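You operate a simulated robot arm through the tools that you are given. There is no shell and no other tool. Be economical: measure what you need, move in short steps, check, and stop when the job is done.

You are at the controls of a simulated robot arm. One attempt, no reset.

TASK
Drop 3 nuts from the hopper into the silver parts tin.
Fine: hopper dial on nuts; the tin's lid goes on the black lid mat; the tin stays on the teal slide, drawn back out; nothing else in it, nothing spilt. Where these are worked on the way, their far stop is far enough and under half their travel is too little: teal slide.
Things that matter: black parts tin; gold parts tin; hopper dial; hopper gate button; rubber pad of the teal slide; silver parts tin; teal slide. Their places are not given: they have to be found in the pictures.

Only the result counts: the job must be done as asked and must still hold three seconds after the hand-in. Knocking over, shifting, dropping, spilling or breaking anything else fails it. Lids that push on must go on centred and level and be pressed home; caps that screw on are set level and turned clockwise until they are tight.

THE ROBOT
A 6-joint arm with a two-finger parallel gripper, fixed in place. Base frame: the origin is at the foot of the arm, x ahead of it, y to its left, z up; the work surface is at about z = 860. Lengths are in mm, angles in rad, forces in N, time in s.
With the tool pointing down near the work surface it reaches from about 240 to 640 mm from the base axis. Its first joint turns from -1.152 to 1.152 rad. Payload 2.7 kg.
The TCP is the grasp point between the finger pads, 23 mm short of the fingertips. In the tool frame z runs along the fingers and y along their closing line. Largest opening 94 mm; finger width 38, thickness 10; the body of the gripper, 54 by 96 mm, starts 39 mm behind the TCP.
Orientation is that of the tool frame in the base frame, as [roll, pitch, yaw] about the fixed x, y, z axes, in that order (R = Rz(yaw) Ry(pitch) Rx(roll)). With the fingers straight down and closing along the base's y, the tool's x points along the base's -x, its y along +y and its z along -z.

THE INTERFACE
- The arm moves only by the tool arm_command. Its argument "deltas" is one flat list of numbers, 7 for each row, row after row: the finger opening in mm, from 0 to 94, then the shift along the tool's x, y, z in units of 300 mm (1.0 is 300 mm), then the turn, a rotation vector about the tool's x, y, z in units of 90 degrees (1.0 is 90 degrees). In form: [hand, tx, ty, tz, wx, wy, wz, hand, tx, ty, tz, wx, wy, wz, ...]. A call has 1 to 10 rows; each row is the pose to reach, as a shift and turn from the pose commanded when the call began, along the tool's axes at that moment. A call with a number of a shift or a turn outside -1 to 1 is refused whole. Each row takes 0.2 s and may step no farther than 50 mm and 0.15 rad from the row before; otherwise, or with a gripper value out of range, the whole call is refused. A pose out of reach is approached as far as the arm can. The call stops where the force on the tool passes 40 N (or 10 N more than at its start, if that is more) or the arm is blocked; 0.2 s more then pass. Each finger travels about 45 mm/s and halts on what it meets, pressing with about 36 N; the grip force reading is that of the motor and also rises with nothing between the fingers. The clock runs only during rows and for 0.2 s after the last one: add rows that repeat a pose to give the fingers time. It gives the time, the measured TCP pose, the force on the tool (base axes), the opening and the grip force at its end, in the units of the frame above (readings bear some noise), with the torque about the TCP (base axes, N m) and any sound that the robot's microphone picked up.
- Cameras (640 x 400 px; columns grow to the right, rows downward): "scene" is fixed at [75.5, -427.5, 1411.3]; the picture's right is [0.79, -0.61, 0.00], its down [-0.30, -0.40, -0.87] and it looks along [0.53, 0.69, -0.50] (base axes); focal length 316 px, centre (320, 200). "wrist" rides on the gripper at [86, 16, -74] in the tool frame; the picture's right is [-0.18, 0.98, 0.00], its down [-0.58, -0.11, -0.81] and it looks along [-0.79, -0.15, 0.59] (tool axes); focal length 243 px, centre (320, 200).
- camera(camera): a new picture of that camera. It takes no simulated time.
- pixel_to_xyz(camera, pixels): for up to 12 pixels [column, row] of the newest picture of that camera ("zoom" is the newest enlarged one), the place [x, y, z] in the base frame of the surface seen there, good to about 2 mm. It takes no simulated time.
- zoom(camera, box): a new picture of the part [left, top, right, bottom] of that camera's present view, enlarged. It takes no simulated time.
- sign_off(): hands the job in; it is judged then, once.

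Go step by step. Measure first, check grasps and placings, and put right what went wrong. The budget is 80 turns and 54 pictures, counting those below and the enlarged ones. Unless the task says otherwise, let go and move clear before handing in, and close with one line.

The tools are called after "Emit:" by a JSON object that holds its "op" and its "data". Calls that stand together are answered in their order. arm_command: Moves the arm, as the interface text tells. Its arguments: {"type":"object","properties":{"deltas":{"type":"array","items":{"type":"number"}}},"required":["deltas"]} The other tools are called the same way: camera (camera) takes a picture; pixel_to_xyz (camera, pixels) gives the place of the surface under pixels of a picture; zoom (camera, box) takes an enlarged picture of a part of a camera's view; sign_off () hands the job in.

At the start:

```text
clock: 0.0
tool_pos: [328.2, 142.6, 1271.7]
tool_rot: [-3.141, 0.0, 3.141]
force: [-0.2, 0.3, -1.3]
torque: [-0.02, 0.01, -0.02]
finger_gap: 94.1
finger_force: 0.1
```

scene: 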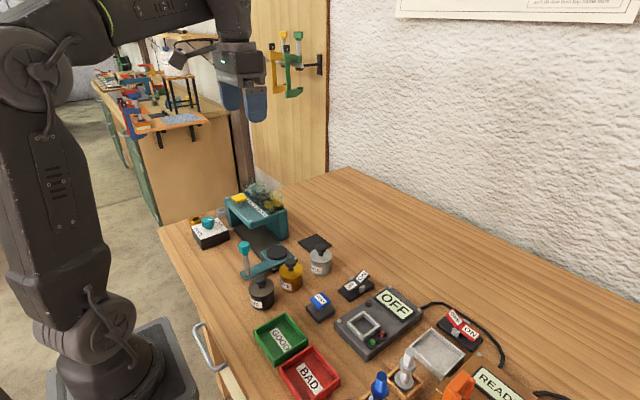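
wrist: 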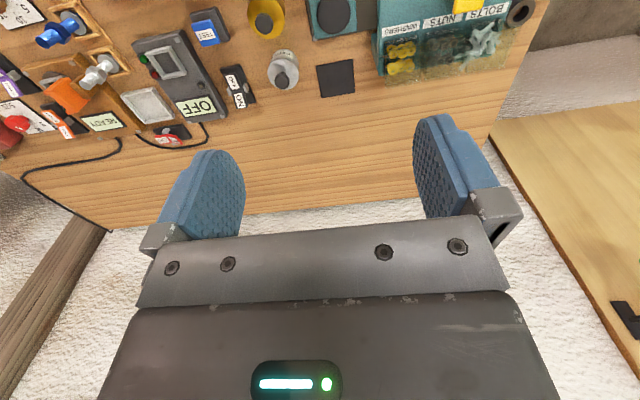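

The scene shows the hopper at (255,210), teal slide at (268,258), tins at (262,290), (291,275), (320,260), mat at (315,243). I'll zoom in for detail.

Emit:
{"op": "zoom", "data": {"camera": "scene", "box": [180, 170, 340, 270]}}

Emit:
{"op": "zoom", "data": {"camera": "scene", "box": [230, 220, 390, 320]}}

Emit:
{"op": "pixel_to_xyz", "data": {"camera": "scene", "pixels": [[320, 250], [320, 262], [291, 266], [262, 282], [276, 252], [244, 246], [314, 243], [209, 225], [195, 221], [238, 200], [265, 260], [258, 235]]}}

```text
4.00 times, centred on (260, 220) of scene
```

zoom: 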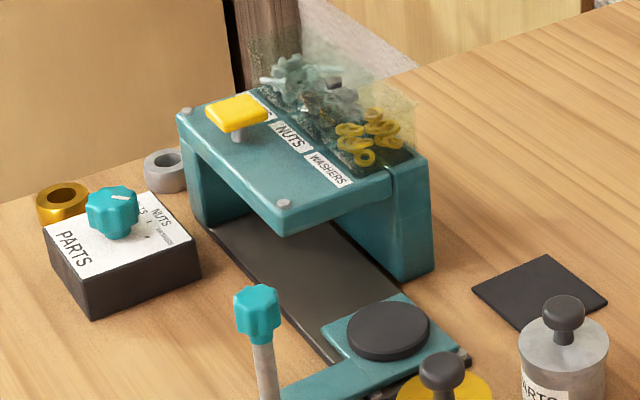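

```text
4.00 times, centred on (310, 270) of scene
```

zoom: 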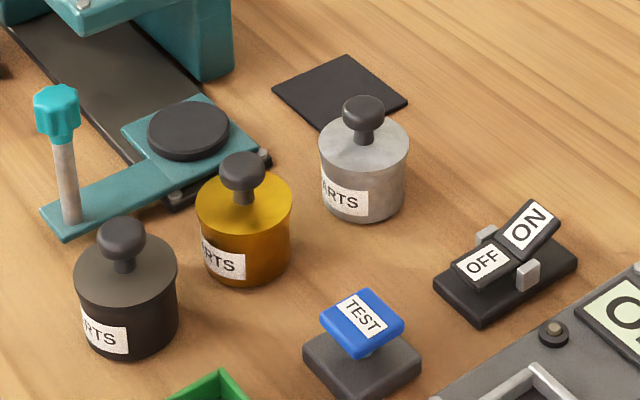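

```text
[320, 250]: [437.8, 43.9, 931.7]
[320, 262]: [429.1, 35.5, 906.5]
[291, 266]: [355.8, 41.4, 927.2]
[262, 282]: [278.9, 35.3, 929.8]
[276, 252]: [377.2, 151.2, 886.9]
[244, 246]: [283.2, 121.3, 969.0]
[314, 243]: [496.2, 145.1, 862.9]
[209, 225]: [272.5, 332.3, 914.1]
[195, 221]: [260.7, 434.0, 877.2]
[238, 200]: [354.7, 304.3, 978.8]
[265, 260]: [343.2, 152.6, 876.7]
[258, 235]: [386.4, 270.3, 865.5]
```

The labels on the dial are small, so I'll enlarge the dial and button areas further.

Emit:
{"op": "zoom", "data": {"camera": "scene", "box": [185, 208, 233, 238]}}

Emit:
{"op": "zoom", "data": {"camera": "scene", "box": [225, 180, 289, 220]}}

```text
13.33 times, centred on (209, 223) of scene
```

zoom: 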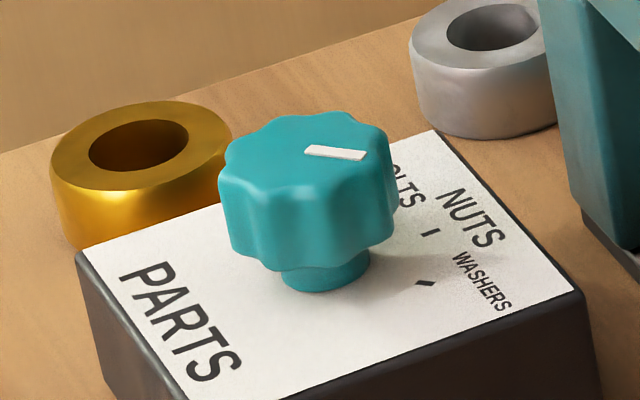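

```text
10.00 times, centred on (257, 200) of scene
```

zoom: 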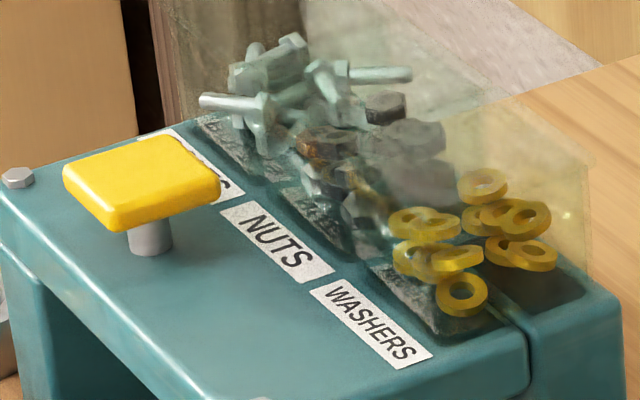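

The dial's white pointer and the tick marks are visible; I'll measure them in a zoom (dial last).

Emit:
{"op": "zoom", "data": {"camera": "scene", "box": [185, 208, 233, 238]}}

Emit:
{"op": "pixel_to_xyz", "data": {"camera": "zoom", "pixels": [[308, 151], [362, 156], [232, 175], [300, 190], [380, 140], [346, 115], [431, 233], [426, 283], [408, 180], [473, 215], [482, 280], [320, 270]]}}

```text
13.33 times, centred on (209, 223) of scene
```

zoom: 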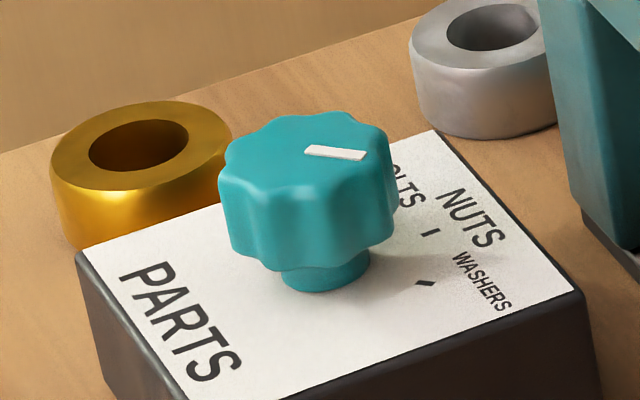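

```text
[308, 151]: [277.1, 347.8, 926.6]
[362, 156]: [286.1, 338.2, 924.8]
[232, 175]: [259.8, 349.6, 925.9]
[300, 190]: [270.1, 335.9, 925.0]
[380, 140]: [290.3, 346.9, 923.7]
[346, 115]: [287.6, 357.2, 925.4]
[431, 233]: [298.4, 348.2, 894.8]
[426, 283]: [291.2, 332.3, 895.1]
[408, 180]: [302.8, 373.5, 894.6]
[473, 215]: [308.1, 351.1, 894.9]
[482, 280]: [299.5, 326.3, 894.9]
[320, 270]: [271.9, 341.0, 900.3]
```

The pointer (-45°) is on WASHERS; the NUTS tick is at about 0°, so the knob needs ~45° counter-clockwise. Next I measure the hopper corners and slide from one scene picture.

Emit:
{"op": "pixel_to_xyz", "data": {"camera": "scene", "pixels": [[227, 199], [251, 222], [277, 212], [239, 197], [234, 200], [244, 199], [226, 207], [231, 223], [246, 226], [285, 213], [287, 236], [222, 240]]}}

Emit:
{"op": "zoom", "data": {"camera": "scene", "box": [225, 225, 305, 275]}}

Emit:
{"op": "pixel_to_xyz", "data": {"camera": "zoom", "pixels": [[332, 215], [485, 215], [405, 175], [405, 262], [405, 215], [125, 120], [180, 120], [150, 130], [160, 290], [110, 335], [400, 340], [300, 120]]}}

```text
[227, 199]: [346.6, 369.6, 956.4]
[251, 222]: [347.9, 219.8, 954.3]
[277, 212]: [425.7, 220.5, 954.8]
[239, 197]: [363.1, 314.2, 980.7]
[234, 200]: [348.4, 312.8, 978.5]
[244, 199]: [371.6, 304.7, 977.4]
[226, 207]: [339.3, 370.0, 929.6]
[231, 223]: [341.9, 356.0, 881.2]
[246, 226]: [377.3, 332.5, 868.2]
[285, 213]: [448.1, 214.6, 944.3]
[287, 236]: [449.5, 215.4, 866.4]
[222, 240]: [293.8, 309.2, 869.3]
```

```text
8.00 times, centred on (265, 250) of scene
```

zoom: 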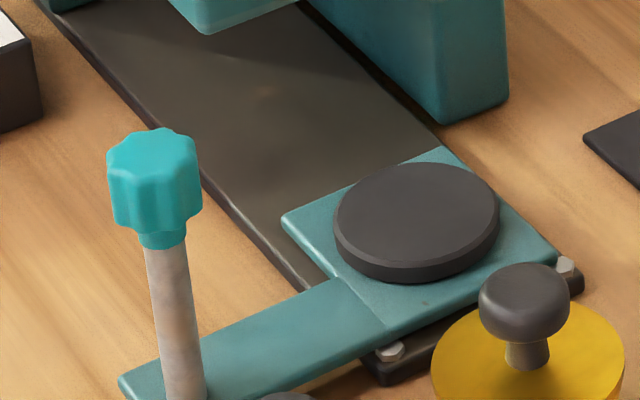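

```text
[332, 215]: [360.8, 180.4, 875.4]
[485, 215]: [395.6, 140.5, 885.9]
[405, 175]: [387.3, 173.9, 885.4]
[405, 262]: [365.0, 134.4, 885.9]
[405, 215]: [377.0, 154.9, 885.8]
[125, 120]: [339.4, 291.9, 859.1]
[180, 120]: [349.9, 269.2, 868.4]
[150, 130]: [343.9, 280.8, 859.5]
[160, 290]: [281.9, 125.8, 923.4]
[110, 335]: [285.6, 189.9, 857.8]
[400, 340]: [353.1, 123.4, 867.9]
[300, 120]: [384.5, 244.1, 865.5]
```

Geometry is clear: dial knob centre ≈ (275, 348.5), top z 925; hopper stays at x>340. I move above the dial.

Emit:
{"op": "arm_command", "data": {"deltas": [60, 0.022, 0.086, 0.113, 0, 0, 0, 60, 0.044, 0.172, 0.226, 0, 0, 0, 60, 0.066, 0.257, 0.339, 0, 0, 0, 60, 0.088, 0.343, 0.453, 0, 0, 0, 60, 0.11, 0.429, 0.566, 0, 0, 0, 60, 0.133, 0.515, 0.68, 0, 0, 0, 60, 0.155, 0.6, 0.793, 0, 0, 0, 60, 0.177, 0.686, 0.906, 0, 0, 0, 60, 0.177, 0.686, 0.906, 0, 0, 0]}}

Emit:
{"op": "zoom", "data": {"camera": "scene", "box": [160, 150, 320, 250]}}

```text
clock: 2.0
tool_pos: [276.7, 348.9, 997.0]
tool_rot: [-3.141, 0.0, -3.141]
force: [0.1, -1.0, -0.4]
torque: [0.01, 0.03, 0.01]
finger_gap: 59.9
finger_force: 0.1
```

```text
4.00 times, centred on (240, 200) of scene
```

zoom: 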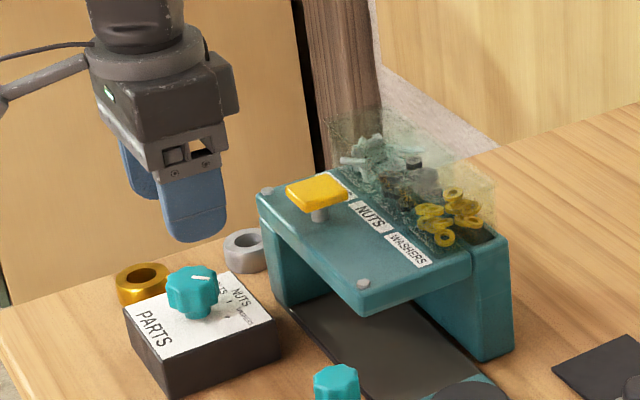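

The gripper hangs above the dial; I lower to z≈920 and close on the knob.

Emit:
{"op": "arm_command", "data": {"deltas": [60, 0.003, 0, 0.13, 0, 0, 0, 60, 0.005, 0, 0.257, 0, 0, 0, 60, 0.005, 0, 0.257, 0, 0, 0, 30, 0.005, 0, 0.257, 0, 0, 0, 30, 0.005, 0, 0.257, 0, 0, 0, 25, 0.005, 0, 0.257, 0, 0, 0, 25, 0.005, 0, 0.257, 0, 0, 0]}}

Emit:
{"op": "zoom", "data": {"camera": "scene", "box": [160, 170, 288, 250]}}

```text
clock: 3.6
tool_pos: [274.7, 350.2, 921.3]
tool_rot: [3.137, 0.003, -3.139]
force: [-2.0, 25.4, -10.7]
torque: [0.42, -0.13, 0.07]
finger_gap: 32.6
finger_force: 45.2
```

```text
5.00 times, centred on (224, 210) of scene
```

zoom: 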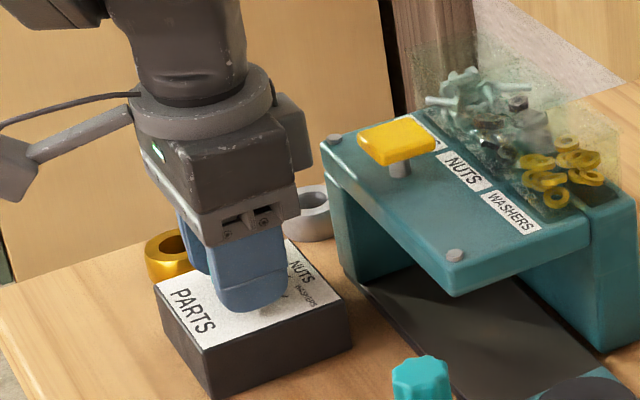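

Knob held (gap 32.6 mm) with a 25 N side pull toward +y, so I recentre by ~3 mm and turn 45° counter-clockwise.

Emit:
{"op": "arm_command", "data": {"deltas": [25, 0, 0.01, 0, 0, 0, 0, 25, 0, 0.01, 0, 0, 0, -0.083, 25, 0, 0.01, 0, 0, 0, -0.167, 25, 0, 0.01, 0, 0, 0, -0.25, 25, 0, 0.01, 0, 0, 0, -0.333, 25, 0, 0.01, 0, 0, 0, -0.417, 25, 0, 0.01, 0, 0, 0, -0.5, 25, 0, 0.01, 0, 0, 0, -0.5]}}

```text
clock: 5.4
tool_pos: [274.1, 347.3, 922.6]
tool_rot: [-3.14, -0.007, -2.354]
force: [-7.8, -21.9, 1.5]
torque: [-0.36, 0.24, -0.06]
finger_gap: 32.2
finger_force: 45.1
```

The turn reached +45° fully with little torque. I open and rise to check the pointer.

Emit:
{"op": "arm_command", "data": {"deltas": [60, 0, 0, 0, 0, 0, 0, 60, 0, 0, 0, 0, 0, 0, 60, 0, 0, 0, 0, 0, 0, 60, 0, 0, -0.15, 0, 0, 0, 60, 0, 0, -0.3, 0, 0, 0, 60, 0, 0, -0.45, 0, 0, 0]}}

Emit:
{"op": "zoom", "data": {"camera": "scene", "box": [185, 208, 233, 238]}}

Emit:
{"op": "pixel_to_xyz", "data": {"camera": "zoom", "pixels": [[308, 151], [362, 156], [431, 233]]}}

```text
clock: 6.8
tool_pos: [271.0, 352.2, 1060.4]
tool_rot: [3.139, 0.0, -2.357]
force: [-0.1, -0.6, -0.3]
torque: [-0.01, -0.03, 0.01]
finger_gap: 59.9
finger_force: 0.0
```

```text
13.33 times, centred on (209, 223) of scene
```

zoom: 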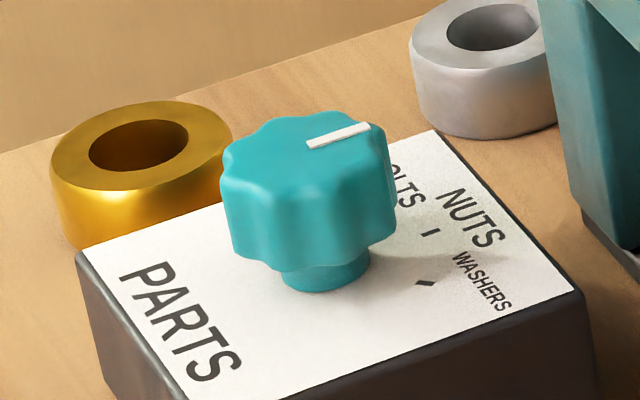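

```text
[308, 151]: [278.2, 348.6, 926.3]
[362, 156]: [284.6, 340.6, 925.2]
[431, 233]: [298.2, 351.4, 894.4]
```

The pointer moved; I measure it and the three ticks to make sure of the angle.

Emit:
{"op": "pixel_to_xyz", "data": {"camera": "zoom", "pixels": [[309, 144], [320, 140], [345, 133], [367, 127], [431, 232], [427, 283], [428, 236], [420, 284]]}}

```text
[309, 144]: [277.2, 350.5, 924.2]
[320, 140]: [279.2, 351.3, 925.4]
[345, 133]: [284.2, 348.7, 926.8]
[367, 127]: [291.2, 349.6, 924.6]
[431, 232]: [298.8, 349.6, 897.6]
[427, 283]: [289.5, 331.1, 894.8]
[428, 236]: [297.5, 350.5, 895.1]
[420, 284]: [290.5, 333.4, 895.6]
```

The pointer now lies along y≈350 from x 277 to 291, right at the NUTS tick (298, 350). Now the silver tin, its lid knob and the mat.

Emit:
{"op": "zoom", "data": {"camera": "scene", "box": [288, 225, 352, 265]}}

Emit:
{"op": "zoom", "data": {"camera": "scene", "box": [288, 240, 352, 280]}}

Emit:
{"op": "pixel_to_xyz", "data": {"camera": "zoom", "pixels": [[328, 30], [292, 30], [358, 30], [328, 12], [325, 110], [215, 110], [430, 110], [325, 170], [325, 345], [236, 320], [325, 182], [340, 85]]}}

Emit:
{"op": "pixel_to_xyz", "data": {"camera": "scene", "pixels": [[316, 234], [298, 243], [331, 246], [315, 240]]}}

```text
10.00 times, centred on (320, 245) of scene
```

zoom: 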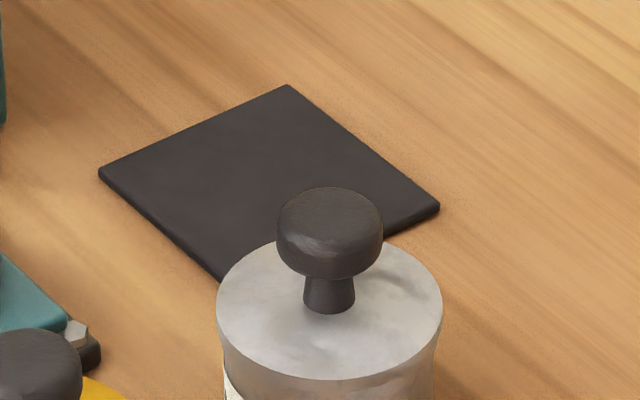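

```text
10.00 times, centred on (320, 260) of scene
```

zoom: 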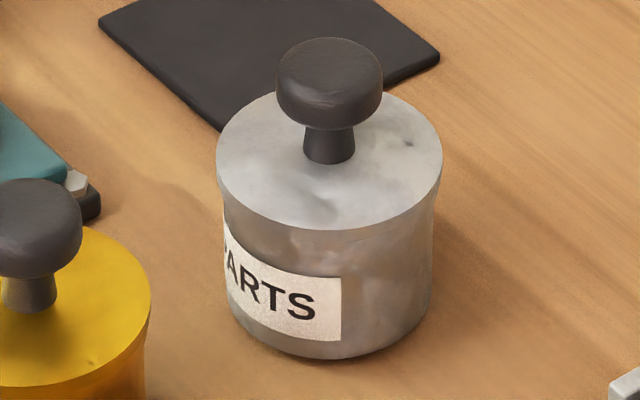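

```text
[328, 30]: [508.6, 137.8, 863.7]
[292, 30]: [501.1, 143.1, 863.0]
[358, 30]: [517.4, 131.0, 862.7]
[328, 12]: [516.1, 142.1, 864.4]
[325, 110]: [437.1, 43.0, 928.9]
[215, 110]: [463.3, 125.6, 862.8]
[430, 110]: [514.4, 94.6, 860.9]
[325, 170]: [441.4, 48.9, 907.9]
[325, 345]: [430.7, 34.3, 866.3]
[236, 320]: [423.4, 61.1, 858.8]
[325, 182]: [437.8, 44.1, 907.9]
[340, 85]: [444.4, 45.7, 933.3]
```

```text
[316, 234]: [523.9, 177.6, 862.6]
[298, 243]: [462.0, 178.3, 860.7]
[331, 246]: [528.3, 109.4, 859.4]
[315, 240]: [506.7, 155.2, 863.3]
```

Mat centre ≈ (495, 144). I need the lid's rim and centre more exactly.

Emit:
{"op": "pixel_to_xyz", "data": {"camera": "zoom", "pixels": [[222, 160], [436, 155], [330, 224], [250, 206], [410, 200], [260, 115], [400, 105], [330, 42], [284, 70], [376, 70], [330, 75], [330, 55]]}}

Emit:
{"op": "pixel_to_xyz", "data": {"camera": "scene", "pixels": [[291, 264], [291, 273], [302, 270]]}}

```text
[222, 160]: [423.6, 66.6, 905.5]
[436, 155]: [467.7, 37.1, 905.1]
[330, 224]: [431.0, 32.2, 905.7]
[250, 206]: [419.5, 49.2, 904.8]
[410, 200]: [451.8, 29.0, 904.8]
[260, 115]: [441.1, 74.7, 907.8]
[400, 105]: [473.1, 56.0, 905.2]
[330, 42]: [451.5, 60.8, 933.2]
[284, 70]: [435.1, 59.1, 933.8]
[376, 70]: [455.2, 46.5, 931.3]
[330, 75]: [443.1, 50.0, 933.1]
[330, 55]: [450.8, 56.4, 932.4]
```

```text
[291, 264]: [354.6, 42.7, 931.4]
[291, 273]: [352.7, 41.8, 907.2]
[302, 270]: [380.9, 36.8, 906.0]
```

Tin centre ≈ (446, 52.5), lid top z 906, lid knob z 919–934. I rise and square the gripper again first.

Emit:
{"op": "arm_command", "data": {"deltas": [50, 0, 0, -0.05, 0, 0, 0.083, 50, 0, 0, -0.1, 0, 0, 0.167, 50, 0, 0, -0.15, 0, 0, 0.25, 50, 0, 0, -0.2, 0, 0, 0.333, 50, 0, 0, -0.25, 0, 0, 0.417, 50, 0, 0, -0.25, 0, 0, 0.5, 50, 0, 0, -0.25, 0, 0, 0.5]}}

```text
clock: 8.4
tool_pos: [273.9, 350.9, 1134.3]
tool_rot: [-3.141, 0.0, 3.141]
force: [0.2, -0.4, -0.7]
torque: [0.01, -0.03, 0.02]
finger_gap: 50.1
finger_force: 0.0
```

Square at z 1134; I fly to above the silver tin.

Emit:
{"op": "arm_command", "data": {"deltas": [50, -0.072, -0.124, 0, 0, 0, 0, 50, -0.1435, -0.249, 0, 0, 0, 0, 50, -0.215, -0.373, 0, 0, 0, 0, 50, -0.287, -0.4975, 0, 0, 0, 0, 50, -0.359, -0.622, 0, 0, 0, 0, 50, -0.43, -0.746, 0, 0, 0, 0, 50, -0.502, -0.871, 0, 0, 0, 0, 50, -0.574, -0.995, 0, 0, 0, 0, 50, -0.574, -0.995, 0.16, 0, 0, 0, 50, -0.574, -0.995, 0.32, 0, 0, 0]}}

Emit:
{"op": "camera", "data": {"camera": "wrist"}}

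```text
clock: 10.6
tool_pos: [446.6, 52.5, 1036.8]
tool_rot: [3.14, 0.0, 3.142]
force: [-0.2, 1.1, 0.4]
torque: [-0.02, -0.03, -0.03]
finger_gap: 49.9
finger_force: 0.1
```

```text
40 pictures are left
```

wrist: 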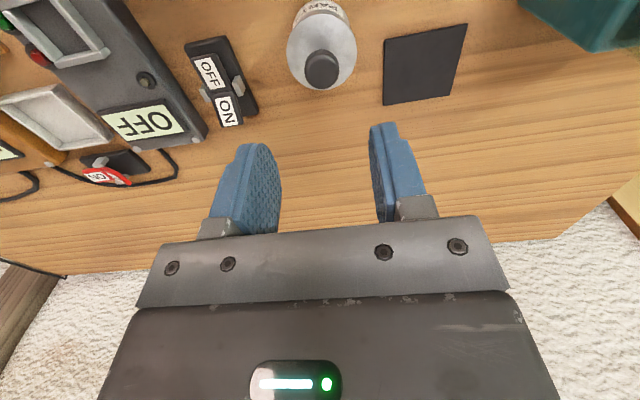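

The tin sits at (321,50) in the wrist view; I check its centre from this angle.

Emit:
{"op": "pixel_to_xyz", "data": {"camera": "wrist", "pixels": [[290, 48], [355, 52], [322, 86], [305, 68], [338, 68], [320, 60], [388, 42], [464, 28], [450, 95], [387, 101]]}}

```text
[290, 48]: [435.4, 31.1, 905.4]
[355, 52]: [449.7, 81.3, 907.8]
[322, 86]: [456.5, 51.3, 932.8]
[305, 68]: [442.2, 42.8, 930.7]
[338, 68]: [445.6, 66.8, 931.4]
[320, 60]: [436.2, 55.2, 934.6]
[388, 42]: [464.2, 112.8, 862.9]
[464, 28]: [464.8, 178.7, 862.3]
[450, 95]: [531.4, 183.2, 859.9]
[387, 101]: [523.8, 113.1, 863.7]
```

Knob centre ≈ (446, 54). I descend to z 933 and grip the lid knob.

Emit:
{"op": "arm_command", "data": {"deltas": [50, 0, 0.005, 0.14, 0, 0, 0, 50, 0, 0.005, 0.28, 0, 0, 0, 50, 0, 0.005, 0.343, 0, 0, 0, 50, 0, 0.005, 0.343, 0, 0, 0, 20, 0, 0.005, 0.343, 0, 0, 0, 20, 0, 0.005, 0.343, 0, 0, 0, 20, 0, 0.005, 0.343, 0, 0, 0, 20, 0, 0.005, 0.343, 0, 0, 0]}}

```text
clock: 12.4
tool_pos: [447.1, 54.9, 935.0]
tool_rot: [-3.141, 0.001, -3.141]
force: [-1.0, 0.1, -0.4]
torque: [0.02, -0.02, -0.01]
finger_gap: 23.0
finger_force: 35.9
heard: snap
```

Gripped at gap 23 mm, but a "snap" was heard. I look before lifting.

Emit:
{"op": "zoom", "data": {"camera": "scene", "box": [270, 220, 366, 280]}}

```text
6.67 times, centred on (318, 250) of scene
```

zoom: 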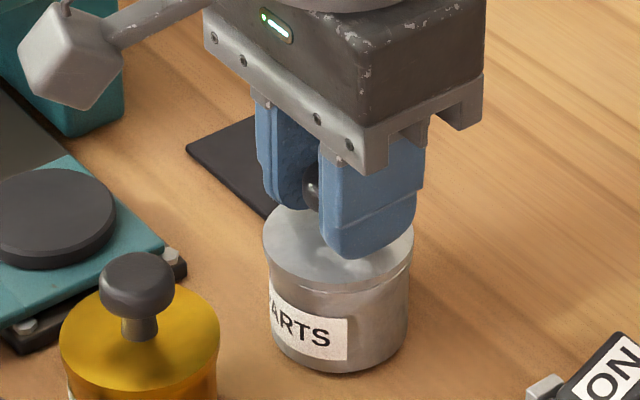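

The lid seems already slightly loose. I lift slowly.

Emit:
{"op": "arm_command", "data": {"deltas": [20, 0, 0, -0.01, 0, 0, 0, 20, 0, 0, -0.02, 0, 0, 0, 20, 0, 0, -0.035, 0, 0, 0, 20, 0, 0, -0.05, 0, 0, 0, 20, 0, 0, -0.1, 0, 0, 0]}}

Emit:
{"op": "zoom", "data": {"camera": "scene", "box": [270, 220, 366, 280]}}

```text
clock: 13.6
tool_pos: [446.4, 54.4, 964.5]
tool_rot: [-3.14, 0.0, -3.141]
force: [0.5, 0.0, 0.0]
torque: [0.0, -0.03, -0.01]
finger_gap: 23.3
finger_force: 36.1
```

```text
6.67 times, centred on (318, 250) of scene
```

zoom: 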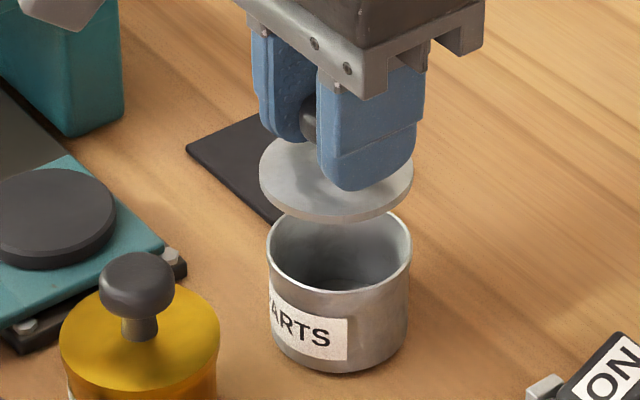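

The lid is off and level, tin empty. I carry it above the mat centre (496, 146) and lower to z≈908.

Emit:
{"op": "arm_command", "data": {"deltas": [20, -0.055, 0.102, -0.03, 0, 0, 0, 20, -0.11, 0.204, -0.03, 0, 0, 0, 20, -0.165, 0.306, -0.03, 0, 0, 0, 20, -0.165, 0.306, 0.08, 0, 0, 0, 20, -0.165, 0.306, 0.19, 0, 0, 0, 20, -0.165, 0.306, 0.19, 0, 0, 0]}}

Emit:
{"op": "zoom", "data": {"camera": "scene", "box": [270, 205, 366, 265]}}

```text
clock: 15.0
tool_pos: [498.0, 145.2, 905.3]
tool_rot: [-3.141, 0.0, -3.14]
force: [-0.1, 0.8, -0.2]
torque: [-0.01, -0.01, 0.01]
finger_gap: 23.4
finger_force: 35.7
```

```text
6.67 times, centred on (318, 235) of scene
```

zoom: 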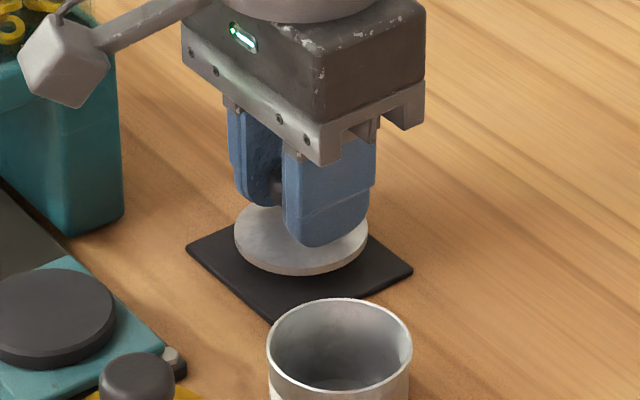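

Lid is over the mat, a few mm up. I lower in 1.5–2 mm steps until contact.

Emit:
{"op": "arm_command", "data": {"deltas": [20, 0, 0, 0.007, 0, 0, 0, 20, 0, 0, 0.013, 0, 0, 0, 20, 0, 0, 0.02, 0, 0, 0, 20, 0, 0, 0.026, 0, 0, 0, 20, 0, 0, 0.026, 0, 0, 0]}}

```text
clock: 16.2
tool_pos: [498.1, 145.9, 900.5]
tool_rot: [3.141, 0.004, -3.141]
force: [-3.1, -6.1, 19.9]
torque: [0.03, 0.14, 0.01]
finger_gap: 23.5
finger_force: 36.3
```

Contact (20 N up). I back off slightly, release and rise.

Emit:
{"op": "arm_command", "data": {"deltas": [20, 0, 0, -0.007, 0, 0, 0, 50, 0, 0, -0.007, 0, 0, 0, 50, 0, 0, -0.007, 0, 0, 0, 50, 0, 0, -0.007, 0, 0, 0, 50, 0, 0, -0.007, 0, 0, 0, 50, 0, 0, -0.1, 0, 0, 0, 50, 0, 0, -0.25, 0, 0, 0, 90, 0, 0, -0.4, 0, 0, 0, 90, 0, 0, -0.4, 0, 0, 0]}}

Emit:
{"op": "zoom", "data": {"camera": "scene", "box": [270, 220, 366, 280]}}

Emit:
{"op": "pixel_to_xyz", "data": {"camera": "zoom", "pixels": [[268, 252], [411, 252], [340, 196], [340, 291], [290, 220], [390, 218], [300, 270], [385, 280]]}}

```text
clock: 18.2
tool_pos: [494.4, 144.6, 1021.5]
tool_rot: [3.14, 0.0, 3.14]
force: [0.1, 0.7, 0.2]
torque: [0.01, -0.02, -0.01]
finger_gap: 89.8
finger_force: 0.1
```

```text
6.67 times, centred on (318, 250) of scene
```

zoom: 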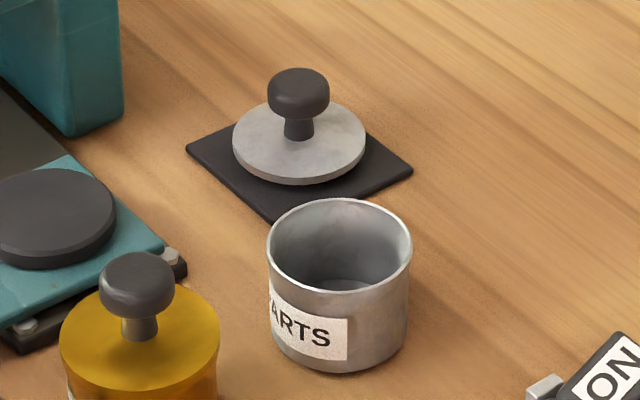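

```text
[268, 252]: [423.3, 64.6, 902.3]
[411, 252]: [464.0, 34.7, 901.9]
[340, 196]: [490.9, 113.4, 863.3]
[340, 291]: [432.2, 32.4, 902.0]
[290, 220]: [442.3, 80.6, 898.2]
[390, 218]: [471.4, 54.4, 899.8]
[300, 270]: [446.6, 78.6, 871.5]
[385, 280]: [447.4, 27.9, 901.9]
```

Lid rests level on the mat. I approach the open tin turned 30° clockwise (so the wrist camera clears the gold tin's knob), lower to z≈893 and close.

Emit:
{"op": "arm_command", "data": {"deltas": [80, 0.04, -0.076, 0.03, 0, 0, 0.083, 80, 0.08, -0.152, 0.07, 0, 0, 0.167, 80, 0.12, -0.229, 0.1, 0, 0, 0.25, 80, 0.161, -0.305, 0.15, 0, 0, 0.333, 80, 0.161, -0.305, 0.2, 0, 0, 0.333, 80, 0.161, -0.305, 0.2, 0, 0, 0.333]}}

Emit:
{"op": "camera", "data": {"camera": "scene"}}

```text
clock: 19.6
tool_pos: [446.5, 54.5, 958.6]
tool_rot: [-3.141, 0.001, 2.619]
force: [0.1, -0.4, 0.5]
torque: [0.0, -0.03, 0.0]
finger_gap: 80.0
finger_force: 0.1
```

```text
35 pictures are left
```

scene: 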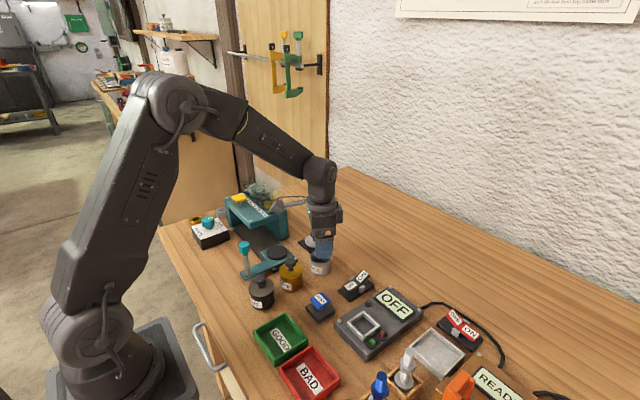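

Positioned over the tin with clear surroundings; I lower 65 mm and close.

Emit:
{"op": "arm_command", "data": {"deltas": [80, 0, 0, 0.11, 0, 0, 0, 80, 0, 0, 0.21, 0, 0, 0, 80, 0, 0, 0.21, 0, 0, 0, 60, 0, 0, 0.21, 0, 0, 0, 40, 0, 0, 0.21, 0, 0, 0, 40, 0, 0, 0.21, 0, 0, 0, 40, 0, 0, 0.21, 0, 0, 0, 40, 0, 0, 0.21, 0, 0, 0]}}

Emit:
{"op": "zoom", "data": {"camera": "scene", "box": [270, 220, 366, 280]}}

```text
clock: 21.4
tool_pos: [447.2, 54.0, 897.6]
tool_rot: [-3.14, 0.001, 2.618]
force: [0.2, -0.8, -0.2]
torque: [0.0, 0.0, -0.01]
finger_gap: 52.8
finger_force: 35.9
```

```text
6.67 times, centred on (318, 250) of scene
```

zoom: 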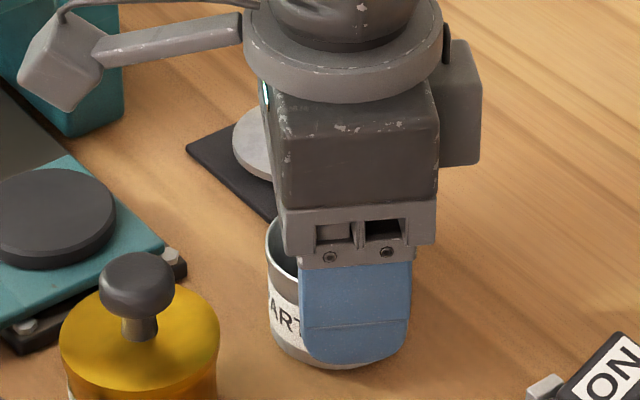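

Tin held (gap 52.8). Before moving, I measure the pad's rim precisely.

Emit:
{"op": "zoom", "data": {"camera": "scene", "box": [256, 240, 304, 270]}}

Emit:
{"op": "pixel_to_xyz", "data": {"camera": "zoom", "pixels": [[150, 160], [405, 160], [280, 80], [280, 225], [200, 105], [370, 100], [190, 215], [375, 210], [275, 155]]}}

```text
13.33 times, centred on (280, 255) of scene
```

zoom: 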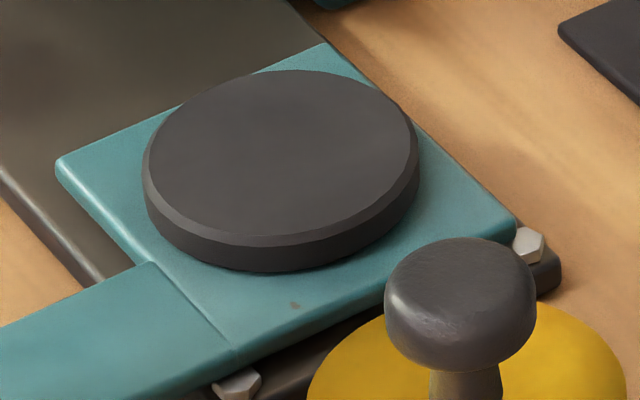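

```text
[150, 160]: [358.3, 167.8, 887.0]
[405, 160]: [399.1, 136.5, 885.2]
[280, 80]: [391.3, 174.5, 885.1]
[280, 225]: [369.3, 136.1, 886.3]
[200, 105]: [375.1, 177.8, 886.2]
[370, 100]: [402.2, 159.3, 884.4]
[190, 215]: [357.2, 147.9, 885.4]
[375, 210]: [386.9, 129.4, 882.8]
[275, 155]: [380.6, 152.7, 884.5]
```

Pad centre ≈ (380, 153.5), top z 885.5. I lift the tin 70 mm, carry it over the pad, and stop ~4 mm above.

Emit:
{"op": "arm_command", "data": {"deltas": [40, 0, 0, -0.03, 0, 0, 0, 40, 0, 0, -0.13, 0, 0, 0, 40, 0, 0, -0.233, 0, 0, 0, 40, 0.12, 0.059, -0.233, 0, 0, 0, 40, 0.24, 0.117, -0.233, 0, 0, 0, 40, 0.359, 0.176, -0.233, 0, 0, 0, 40, 0.359, 0.176, -0.233, 0, 0, 0, 40, 0.359, 0.176, -0.16, 0, 0, 0, 40, 0.359, 0.176, -0.103, 0, 0, 0, 40, 0.359, 0.176, -0.103, 0, 0, 0]}}

Emit:
{"op": "zoom", "data": {"camera": "scene", "box": [224, 210, 320, 270]}}

```text
clock: 23.6
tool_pos: [381.8, 156.0, 926.0]
tool_rot: [-3.141, 0.001, 2.619]
force: [-0.3, -0.2, -0.6]
torque: [0.0, 0.01, 0.01]
finger_gap: 52.9
finger_force: 36.1
```

```text
6.67 times, centred on (272, 240) of scene
```

zoom: 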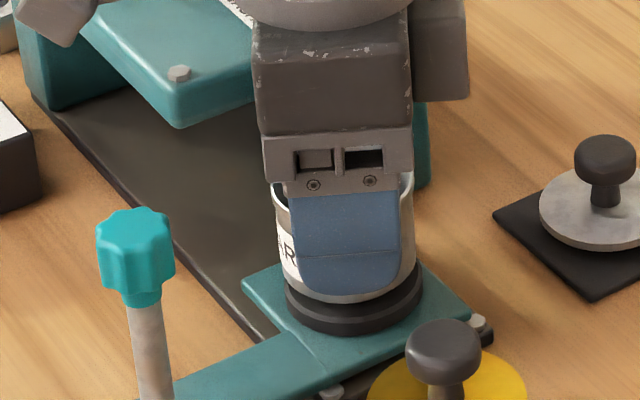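

The tin hovers just over the pad, about 2 mm off in +y. I nudge it and lower to contact.

Emit:
{"op": "arm_command", "data": {"deltas": [40, 0, -0.007, 0.003, 0, 0, 0, 40, 0, -0.007, 0.006, 0, 0, 0, 40, 0, -0.007, 0.01, 0, 0, 0, 40, 0, -0.007, 0.014, 0, 0, 0, 40, 0, -0.007, 0.014, 0, 0, 0]}}

```text
clock: 24.8
tool_pos: [379.4, 153.0, 922.5]
tool_rot: [-3.141, 0.0, 2.618]
force: [-2.3, -1.1, 7.6]
torque: [-0.03, 0.11, -0.05]
finger_gap: 52.5
finger_force: 35.6
```

Contact with 7.6 N. I release and rise.

Emit:
{"op": "arm_command", "data": {"deltas": [75, 0, 0, 0, 0, 0, 0, 75, 0, 0, 0, 0, 0, 0, 75, 0, 0, 0, 0, 0, 0, 75, 0, 0, 0, 0, 0, 0, 75, 0, 0, -0.1, 0, 0, 0, 75, 0, 0, -0.22, 0, 0, 0, 75, 0, 0, -0.34, 0, 0, 0, 75, 0, 0, -0.46, 0, 0, 0]}}

Emit:
{"op": "zoom", "data": {"camera": "scene", "box": [224, 210, 320, 270]}}

Emit:
{"op": "pixel_to_xyz", "data": {"camera": "zoom", "pixels": [[136, 225], [100, 240], [172, 240], [136, 245], [136, 290], [120, 220], [155, 220], [145, 330]]}}

```text
clock: 26.6
tool_pos: [381.3, 152.3, 1060.4]
tool_rot: [3.14, 0.0, 2.619]
force: [-0.4, 0.2, 0.5]
torque: [0.01, -0.01, 0.0]
finger_gap: 74.9
finger_force: 0.1
```

```text
6.67 times, centred on (272, 240) of scene
```

zoom: 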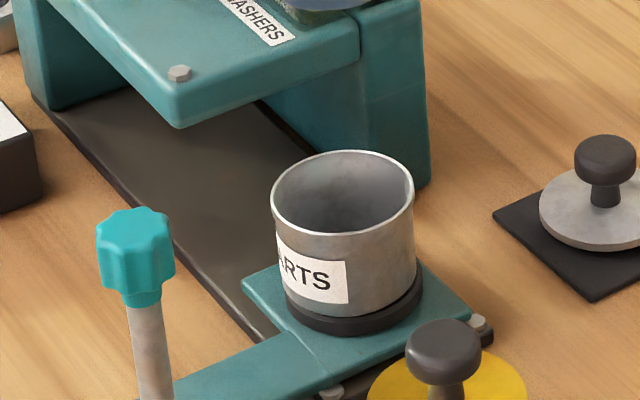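

```text
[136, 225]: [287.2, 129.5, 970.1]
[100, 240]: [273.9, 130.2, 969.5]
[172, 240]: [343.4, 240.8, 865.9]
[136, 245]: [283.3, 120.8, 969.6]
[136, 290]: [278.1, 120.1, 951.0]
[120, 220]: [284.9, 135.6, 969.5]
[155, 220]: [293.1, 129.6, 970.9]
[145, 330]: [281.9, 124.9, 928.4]
```

Tin sits centred on the pad. The slide handle knob centre ≈ (286, 126), z 945–970. I go over it, square up, lower and grip.

Emit:
{"op": "arm_command", "data": {"deltas": [60, 0.058, -0.059, 0, 0, 0, -0.083, 60, 0.115, -0.117, 0, 0, 0, -0.167, 60, 0.173, -0.176, 0, 0, 0, -0.25, 60, 0.231, -0.235, 0, 0, 0, -0.333, 60, 0.231, -0.235, 0.1, 0, 0, -0.333, 60, 0.231, -0.235, 0.2, 0, 0, -0.333, 60, 0.231, -0.235, 0.2, 0, 0, -0.333]}}

Emit:
{"op": "zoom", "data": {"camera": "scene", "box": [208, 200, 304, 260]}}

```text
clock: 28.2
tool_pos: [285.1, 124.9, 1001.1]
tool_rot: [-3.141, -0.001, 3.141]
force: [0.6, -0.8, -1.0]
torque: [0.02, 0.02, -0.01]
finger_gap: 60.0
finger_force: 0.2
```

```text
6.67 times, centred on (256, 230) of scene
```

zoom: 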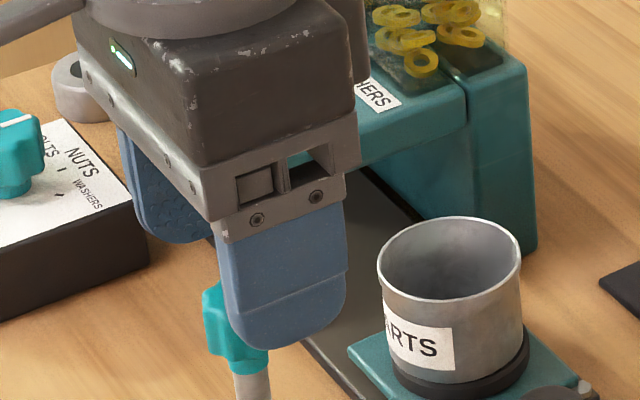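

Fingers straddle the knob; I lower to z≈958 and close.

Emit:
{"op": "arm_command", "data": {"deltas": [60, 0, 0, 0.07, 0, 0, 0, 60, 0, 0, 0.143, 0, 0, 0, 60, 0, 0, 0.143, 0, 0, 0, 22, 0, 0, 0.143, 0, 0, 0, 22, 0, 0, 0.143, 0, 0, 0, 22, 0, 0, 0.143, 0, 0, 0, 22, 0, 0, 0.143, 0, 0, 0]}}

```text
clock: 29.8
tool_pos: [286.1, 126.1, 957.3]
tool_rot: [3.14, 0.001, -3.141]
force: [-5.5, 25.1, -7.3]
torque: [0.0, -0.17, 0.06]
finger_gap: 33.0
finger_force: 12.5
```

Contact on the +y finger only (25 N), so the knob is a bit further +y; I shift and let the fingers close.

Emit:
{"op": "arm_command", "data": {"deltas": [22, 0, 0.01, 0, 0, 0, 0, 22, 0, 0.01, 0, 0, 0, 0, 22, 0, 0.01, 0, 0, 0, 0, 22, 0, 0.01, 0, 0, 0, 0]}}

```text
clock: 30.8
tool_pos: [286.1, 128.3, 958.3]
tool_rot: [-3.14, 0.0, -3.14]
force: [-2.6, 12.5, -4.6]
torque: [0.01, 0.06, 0.04]
finger_gap: 27.6
finger_force: 6.6
```

Knob nearly enclosed. I start pushing the slide in gently, +y.

Emit:
{"op": "arm_command", "data": {"deltas": [22, 0, 0.007, 0, 0, 0, 0, 22, 0, 0.02, 0, 0, 0, 0, 22, 0, 0.04, 0, 0, 0, 0, 22, 0, 0.065, 0, 0, 0, 0, 22, 0, 0.09, 0, 0, 0, 0, 22, 0, 0.115, 0, 0, 0, 0, 22, 0, 0.14, 0, 0, 0, 0, 22, 0, 0.16, 0, 0, 0, 0, 22, 0, 0.175, 0, 0, 0, 0, 22, 0, 0.18, 0, 0, 0, 0]}}

Emit:
{"op": "zoom", "data": {"camera": "scene", "box": [192, 180, 320, 260]}}

```text
clock: 33.0
tool_pos: [286.0, 184.4, 959.5]
tool_rot: [3.139, 0.004, 3.14]
force: [20.2, -0.2, 8.8]
torque: [-0.12, 0.84, -0.01]
finger_gap: 24.7
finger_force: 44.6
```

```text
5.00 times, centred on (256, 220) of scene
```

zoom: 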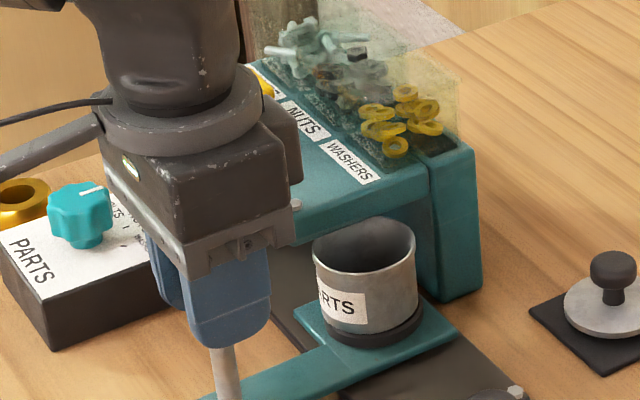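

The slide moves and the tin rides along. I continue, relieving the x side load, until the stop.

Emit:
{"op": "arm_command", "data": {"deltas": [22, -0.004, 0.01, 0, 0, 0, 0, 22, -0.006, 0.03, 0, 0, 0, 0, 22, -0.006, 0.055, 0, 0, 0, 0, 22, -0.006, 0.08, 0, 0, 0, 0, 22, -0.006, 0.105, 0, 0, 0, 0, 22, -0.006, 0.13, 0, 0, 0, 0, 22, -0.006, 0.155, 0, 0, 0, 0, 22, -0.006, 0.175, 0, 0, 0, 0, 22, -0.006, 0.19, 0, 0, 0, 0, 22, -0.006, 0.2, 0, 0, 0, 0]}}

Emit:
{"op": "zoom", "data": {"camera": "scene", "box": [192, 180, 320, 260]}}

```text
clock: 35.2
tool_pos: [286.7, 243.9, 958.8]
tool_rot: [3.141, -0.001, -3.141]
force: [-8.8, 1.0, 22.5]
torque: [0.21, 0.05, -0.16]
finger_gap: 24.6
finger_force: 45.7
```

```text
5.00 times, centred on (256, 220) of scene
```

zoom: 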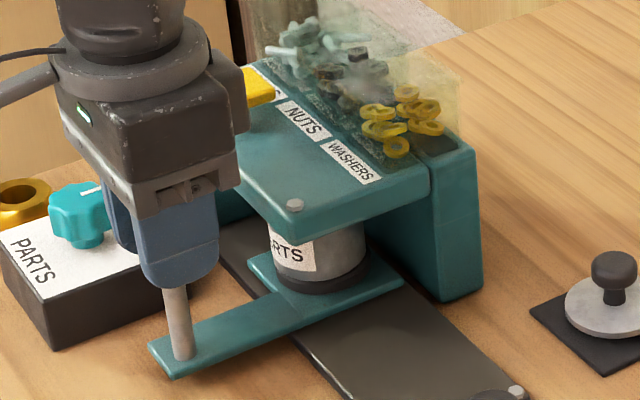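

Still going freely at y 244. I continue to the stop; the dial (y>331, z<926) stays clear of the fingertips (z≈936).

Emit:
{"op": "arm_command", "data": {"deltas": [22, 0, 0.01, 0, 0, 0, 0, 22, 0, 0.03, 0, 0, 0, 0, 22, 0, 0.05, 0, 0, 0, 0, 22, 0, 0.07, 0, 0, 0, 0, 22, 0, 0.09, 0, 0, 0, 0, 22, 0, 0.11, 0, 0, 0, 0, 22, 0, 0.13, 0, 0, 0, 0, 22, 0, 0.15, 0, 0, 0, 0, 22, 0, 0.17, 0, 0, 0, 0, 22, 0, 0.19, 0, 0, 0, 0]}}

Emit:
{"op": "zoom", "data": {"camera": "scene", "box": [176, 170, 304, 250]}}

```text
clock: 35.7
tool_pos: [285.4, 244.8, 957.8]
tool_rot: [-3.132, -0.004, -3.141]
force: [-4.7, -5.2, 6.6]
torque: [-0.29, -0.13, 0.01]
finger_gap: 24.7
finger_force: 45.0
stopped in row 2: the force on the tool passed its limit at 44 N (the readings are from after the stop); the commanded pose is now the measured one
```

```text
5.00 times, centred on (240, 210) of scene
```

zoom: 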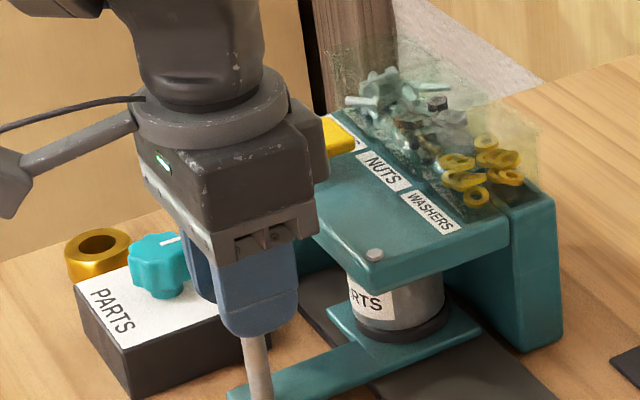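

Stopped at y≈245 with 44 N. I try again with finer steps to see if it's a true stop rather than side load.

Emit:
{"op": "arm_command", "data": {"deltas": [22, 0, 0.003, 0, 0, 0, 0, 22, 0, 0.006, 0, 0, 0, 0, 22, 0, 0.009, 0, 0, 0, 0, 22, 0, 0.012, 0, 0, 0, 0, 22, 0, 0.015, 0, 0, 0, 0, 22, 0, 0.018, 0, 0, 0, 0]}}

Emit:
{"op": "pixel_to_xyz", "data": {"camera": "scene", "pixels": [[253, 204], [262, 212], [250, 225], [255, 233], [242, 190], [256, 220]]}}

```text
clock: 36.6
tool_pos: [285.6, 244.7, 957.2]
tool_rot: [-3.125, -0.009, 3.139]
force: [-4.5, -7.4, 9.3]
torque: [-0.3, -0.3, 0.02]
finger_gap: 24.6
finger_force: 44.7
stopped in row 4: the force on the tool passed its limit at 42 N (the readings are from after the stop); the commanded pose is now the measured one
```

```text
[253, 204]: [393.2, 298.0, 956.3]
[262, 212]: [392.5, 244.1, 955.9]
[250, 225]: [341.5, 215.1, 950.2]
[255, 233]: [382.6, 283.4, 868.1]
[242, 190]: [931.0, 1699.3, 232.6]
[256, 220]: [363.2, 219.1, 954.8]
```

It's a firm stop at y≈245 (≈117 mm travel). I release the handle and rise to see clearly.

Emit:
{"op": "arm_command", "data": {"deltas": [60, 0, 0, 0, 0, 0, 0, 60, 0, 0, 0, 0, 0, 0, 60, 0, 0, 0, 0, 0, 0, 60, 0, 0, 0, 0, 0, 0, 60, 0, 0, -0.1, 0, 0, 0, 60, 0, 0, -0.23, 0, 0, 0, 60, 0, 0, -0.36, 0, 0, 0]}}

Emit:
{"op": "zoom", "data": {"camera": "scene", "box": [192, 180, 304, 250]}}

Emit:
{"op": "camera", "data": {"camera": "wrist"}}

```text
clock: 38.2
tool_pos: [285.5, 247.2, 1067.3]
tool_rot: [-3.125, -0.008, 3.139]
force: [0.5, -0.1, 0.5]
torque: [-0.01, -0.01, 0.03]
finger_gap: 59.9
finger_force: 0.1
```

```text
5.71 times, centred on (248, 215) of scene
```

zoom: 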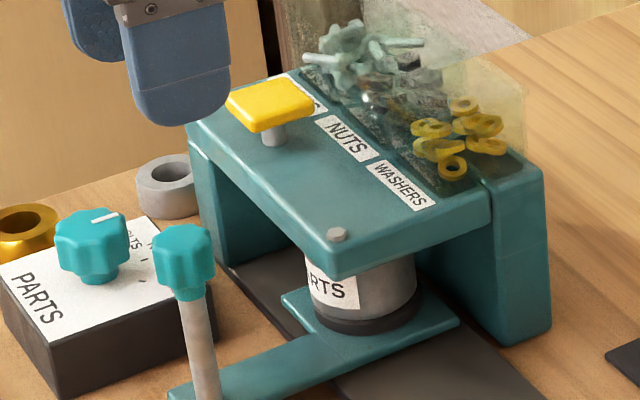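

```text
25 pictures are left
```

wrist: 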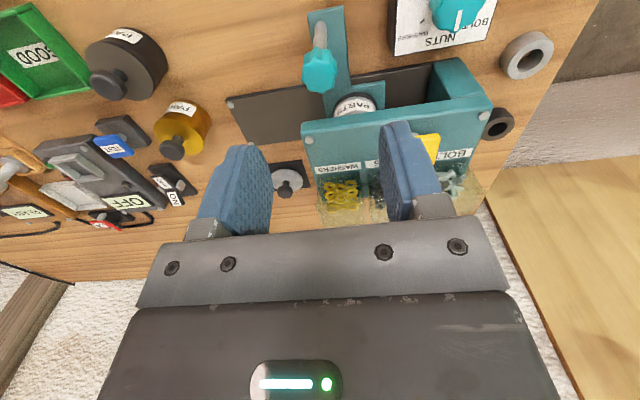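

I enlarge the wrist view around the slide/hopper to see what stopped it.

Emit:
{"op": "zoom", "data": {"camera": "wrist", "box": [220, 20, 508, 200]}}

Emit:
{"op": "pixel_to_xyz", "data": {"camera": "zoom", "pixels": [[300, 170], [305, 235], [25, 165], [455, 95], [250, 50], [345, 50], [190, 260], [590, 205], [468, 105], [285, 200], [355, 200], [475, 285]]}}

```text
2.22 times, centred on (364, 110) of wrist
```

zoom: 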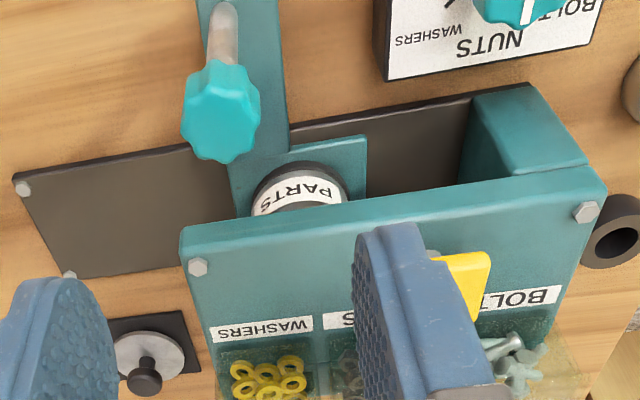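

```text
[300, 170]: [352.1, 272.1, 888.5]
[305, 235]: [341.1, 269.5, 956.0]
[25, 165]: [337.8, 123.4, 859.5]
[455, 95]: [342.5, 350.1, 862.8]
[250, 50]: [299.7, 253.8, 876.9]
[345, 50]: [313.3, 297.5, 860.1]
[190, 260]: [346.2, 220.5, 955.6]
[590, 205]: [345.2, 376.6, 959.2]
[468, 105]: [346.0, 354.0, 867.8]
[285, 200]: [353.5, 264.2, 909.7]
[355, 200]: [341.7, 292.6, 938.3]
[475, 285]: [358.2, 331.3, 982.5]
```

The slide is at a hard stop with the tin at y≈270. Before dropping nuts I want to see under the hopper roof, so I tilt the wrist camera level from the -x side (clear of post and dial).

Emit:
{"op": "arm_command", "data": {"deltas": [20, 0.075, 0.046, 0, -0.01, -0.07, 0, 20, 0.15, 0.093, 0, -0.01, -0.14, 0, 20, 0.15, 0.093, 0.06, -0.01, -0.21, 0, 20, 0.15, 0.093, 0.16, -0.01, -0.28, 0, 20, 0.15, 0.093, 0.26, -0.01, -0.35, 0, 20, 0.15, 0.093, 0.36, -0.01, -0.4, 0, 20, 0.15, 0.093, 0.42, -0.01, -0.4, 0, 20, 0.15, 0.093, 0.46, -0.01, -0.4, 0, 20, 0.15, 0.093, 0.46, -0.01, -0.4, 0]}}

Emit:
{"op": "camera", "data": {"camera": "wrist"}}

```text
clock: 39.6
tool_pos: [249.9, 271.8, 980.4]
tool_rot: [3.138, 0.588, -3.138]
force: [-22.5, -8.8, 18.6]
torque: [-0.53, -0.2, -0.7]
finger_gap: 23.9
finger_force: 3.9
out of reach, approached as far as the arm can: row 4, 5, 6
stopped in row 6: the force on the tool passed its limit at 80 N (the readings are from after the stop); the commanded pose is now the measured one
```

```text
23 pictures are left
```

wrist: 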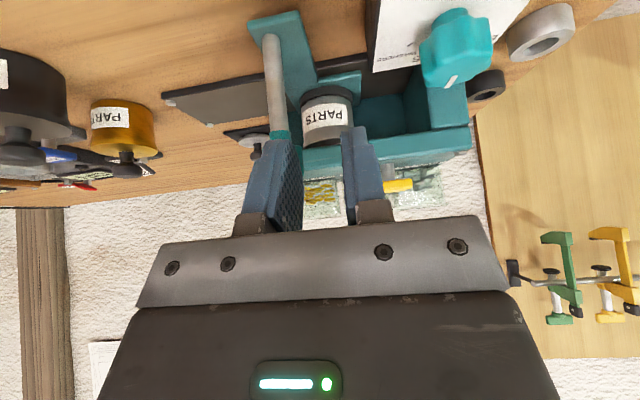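

The finger touched the handle knob (force -22 N x) and that pose is out of reach. I back straight out along the tool axis and check nothing moved.

Emit:
{"op": "arm_command", "data": {"deltas": [20, 0, 0, -0.08, 0, 0, 0, 20, 0, 0, -0.2, 0, 0, 0, 20, 0, 0, -0.3, 0, 0, 0, 20, 0, 0, -0.3, 0, 0, 0]}}

Emit:
{"op": "zoom", "data": {"camera": "scene", "box": [176, 170, 304, 250]}}

Emit:
{"op": "zoom", "data": {"camera": "wrist", "box": [200, 0, 520, 200]}}

```text
clock: 40.6
tool_pos: [252.6, 248.7, 1043.5]
tool_rot: [3.136, 0.586, -3.135]
force: [0.3, -0.8, -0.9]
torque: [0.01, 0.0, 0.02]
finger_gap: 19.8
finger_force: 0.1
out of reach, approached as far as the arm can: row 1, 2, 3, 4
```

```text
5.00 times, centred on (240, 210) of scene
```

zoom: 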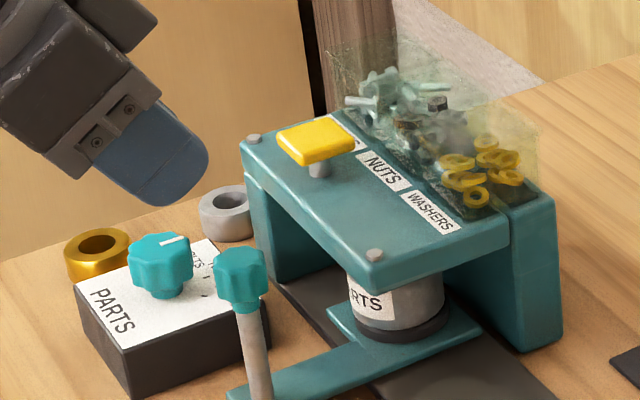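

```text
2.00 times, centred on (360, 100) of wrist
```

zoom: 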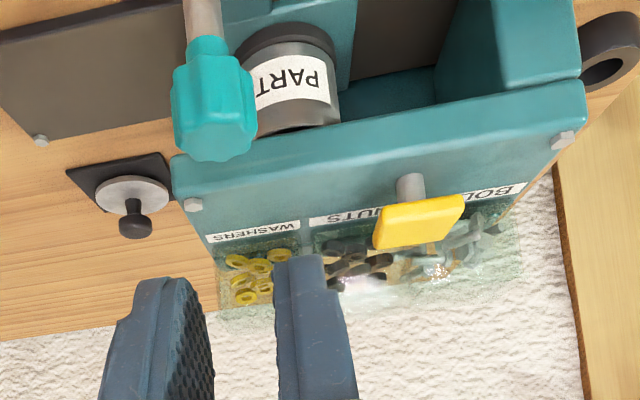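

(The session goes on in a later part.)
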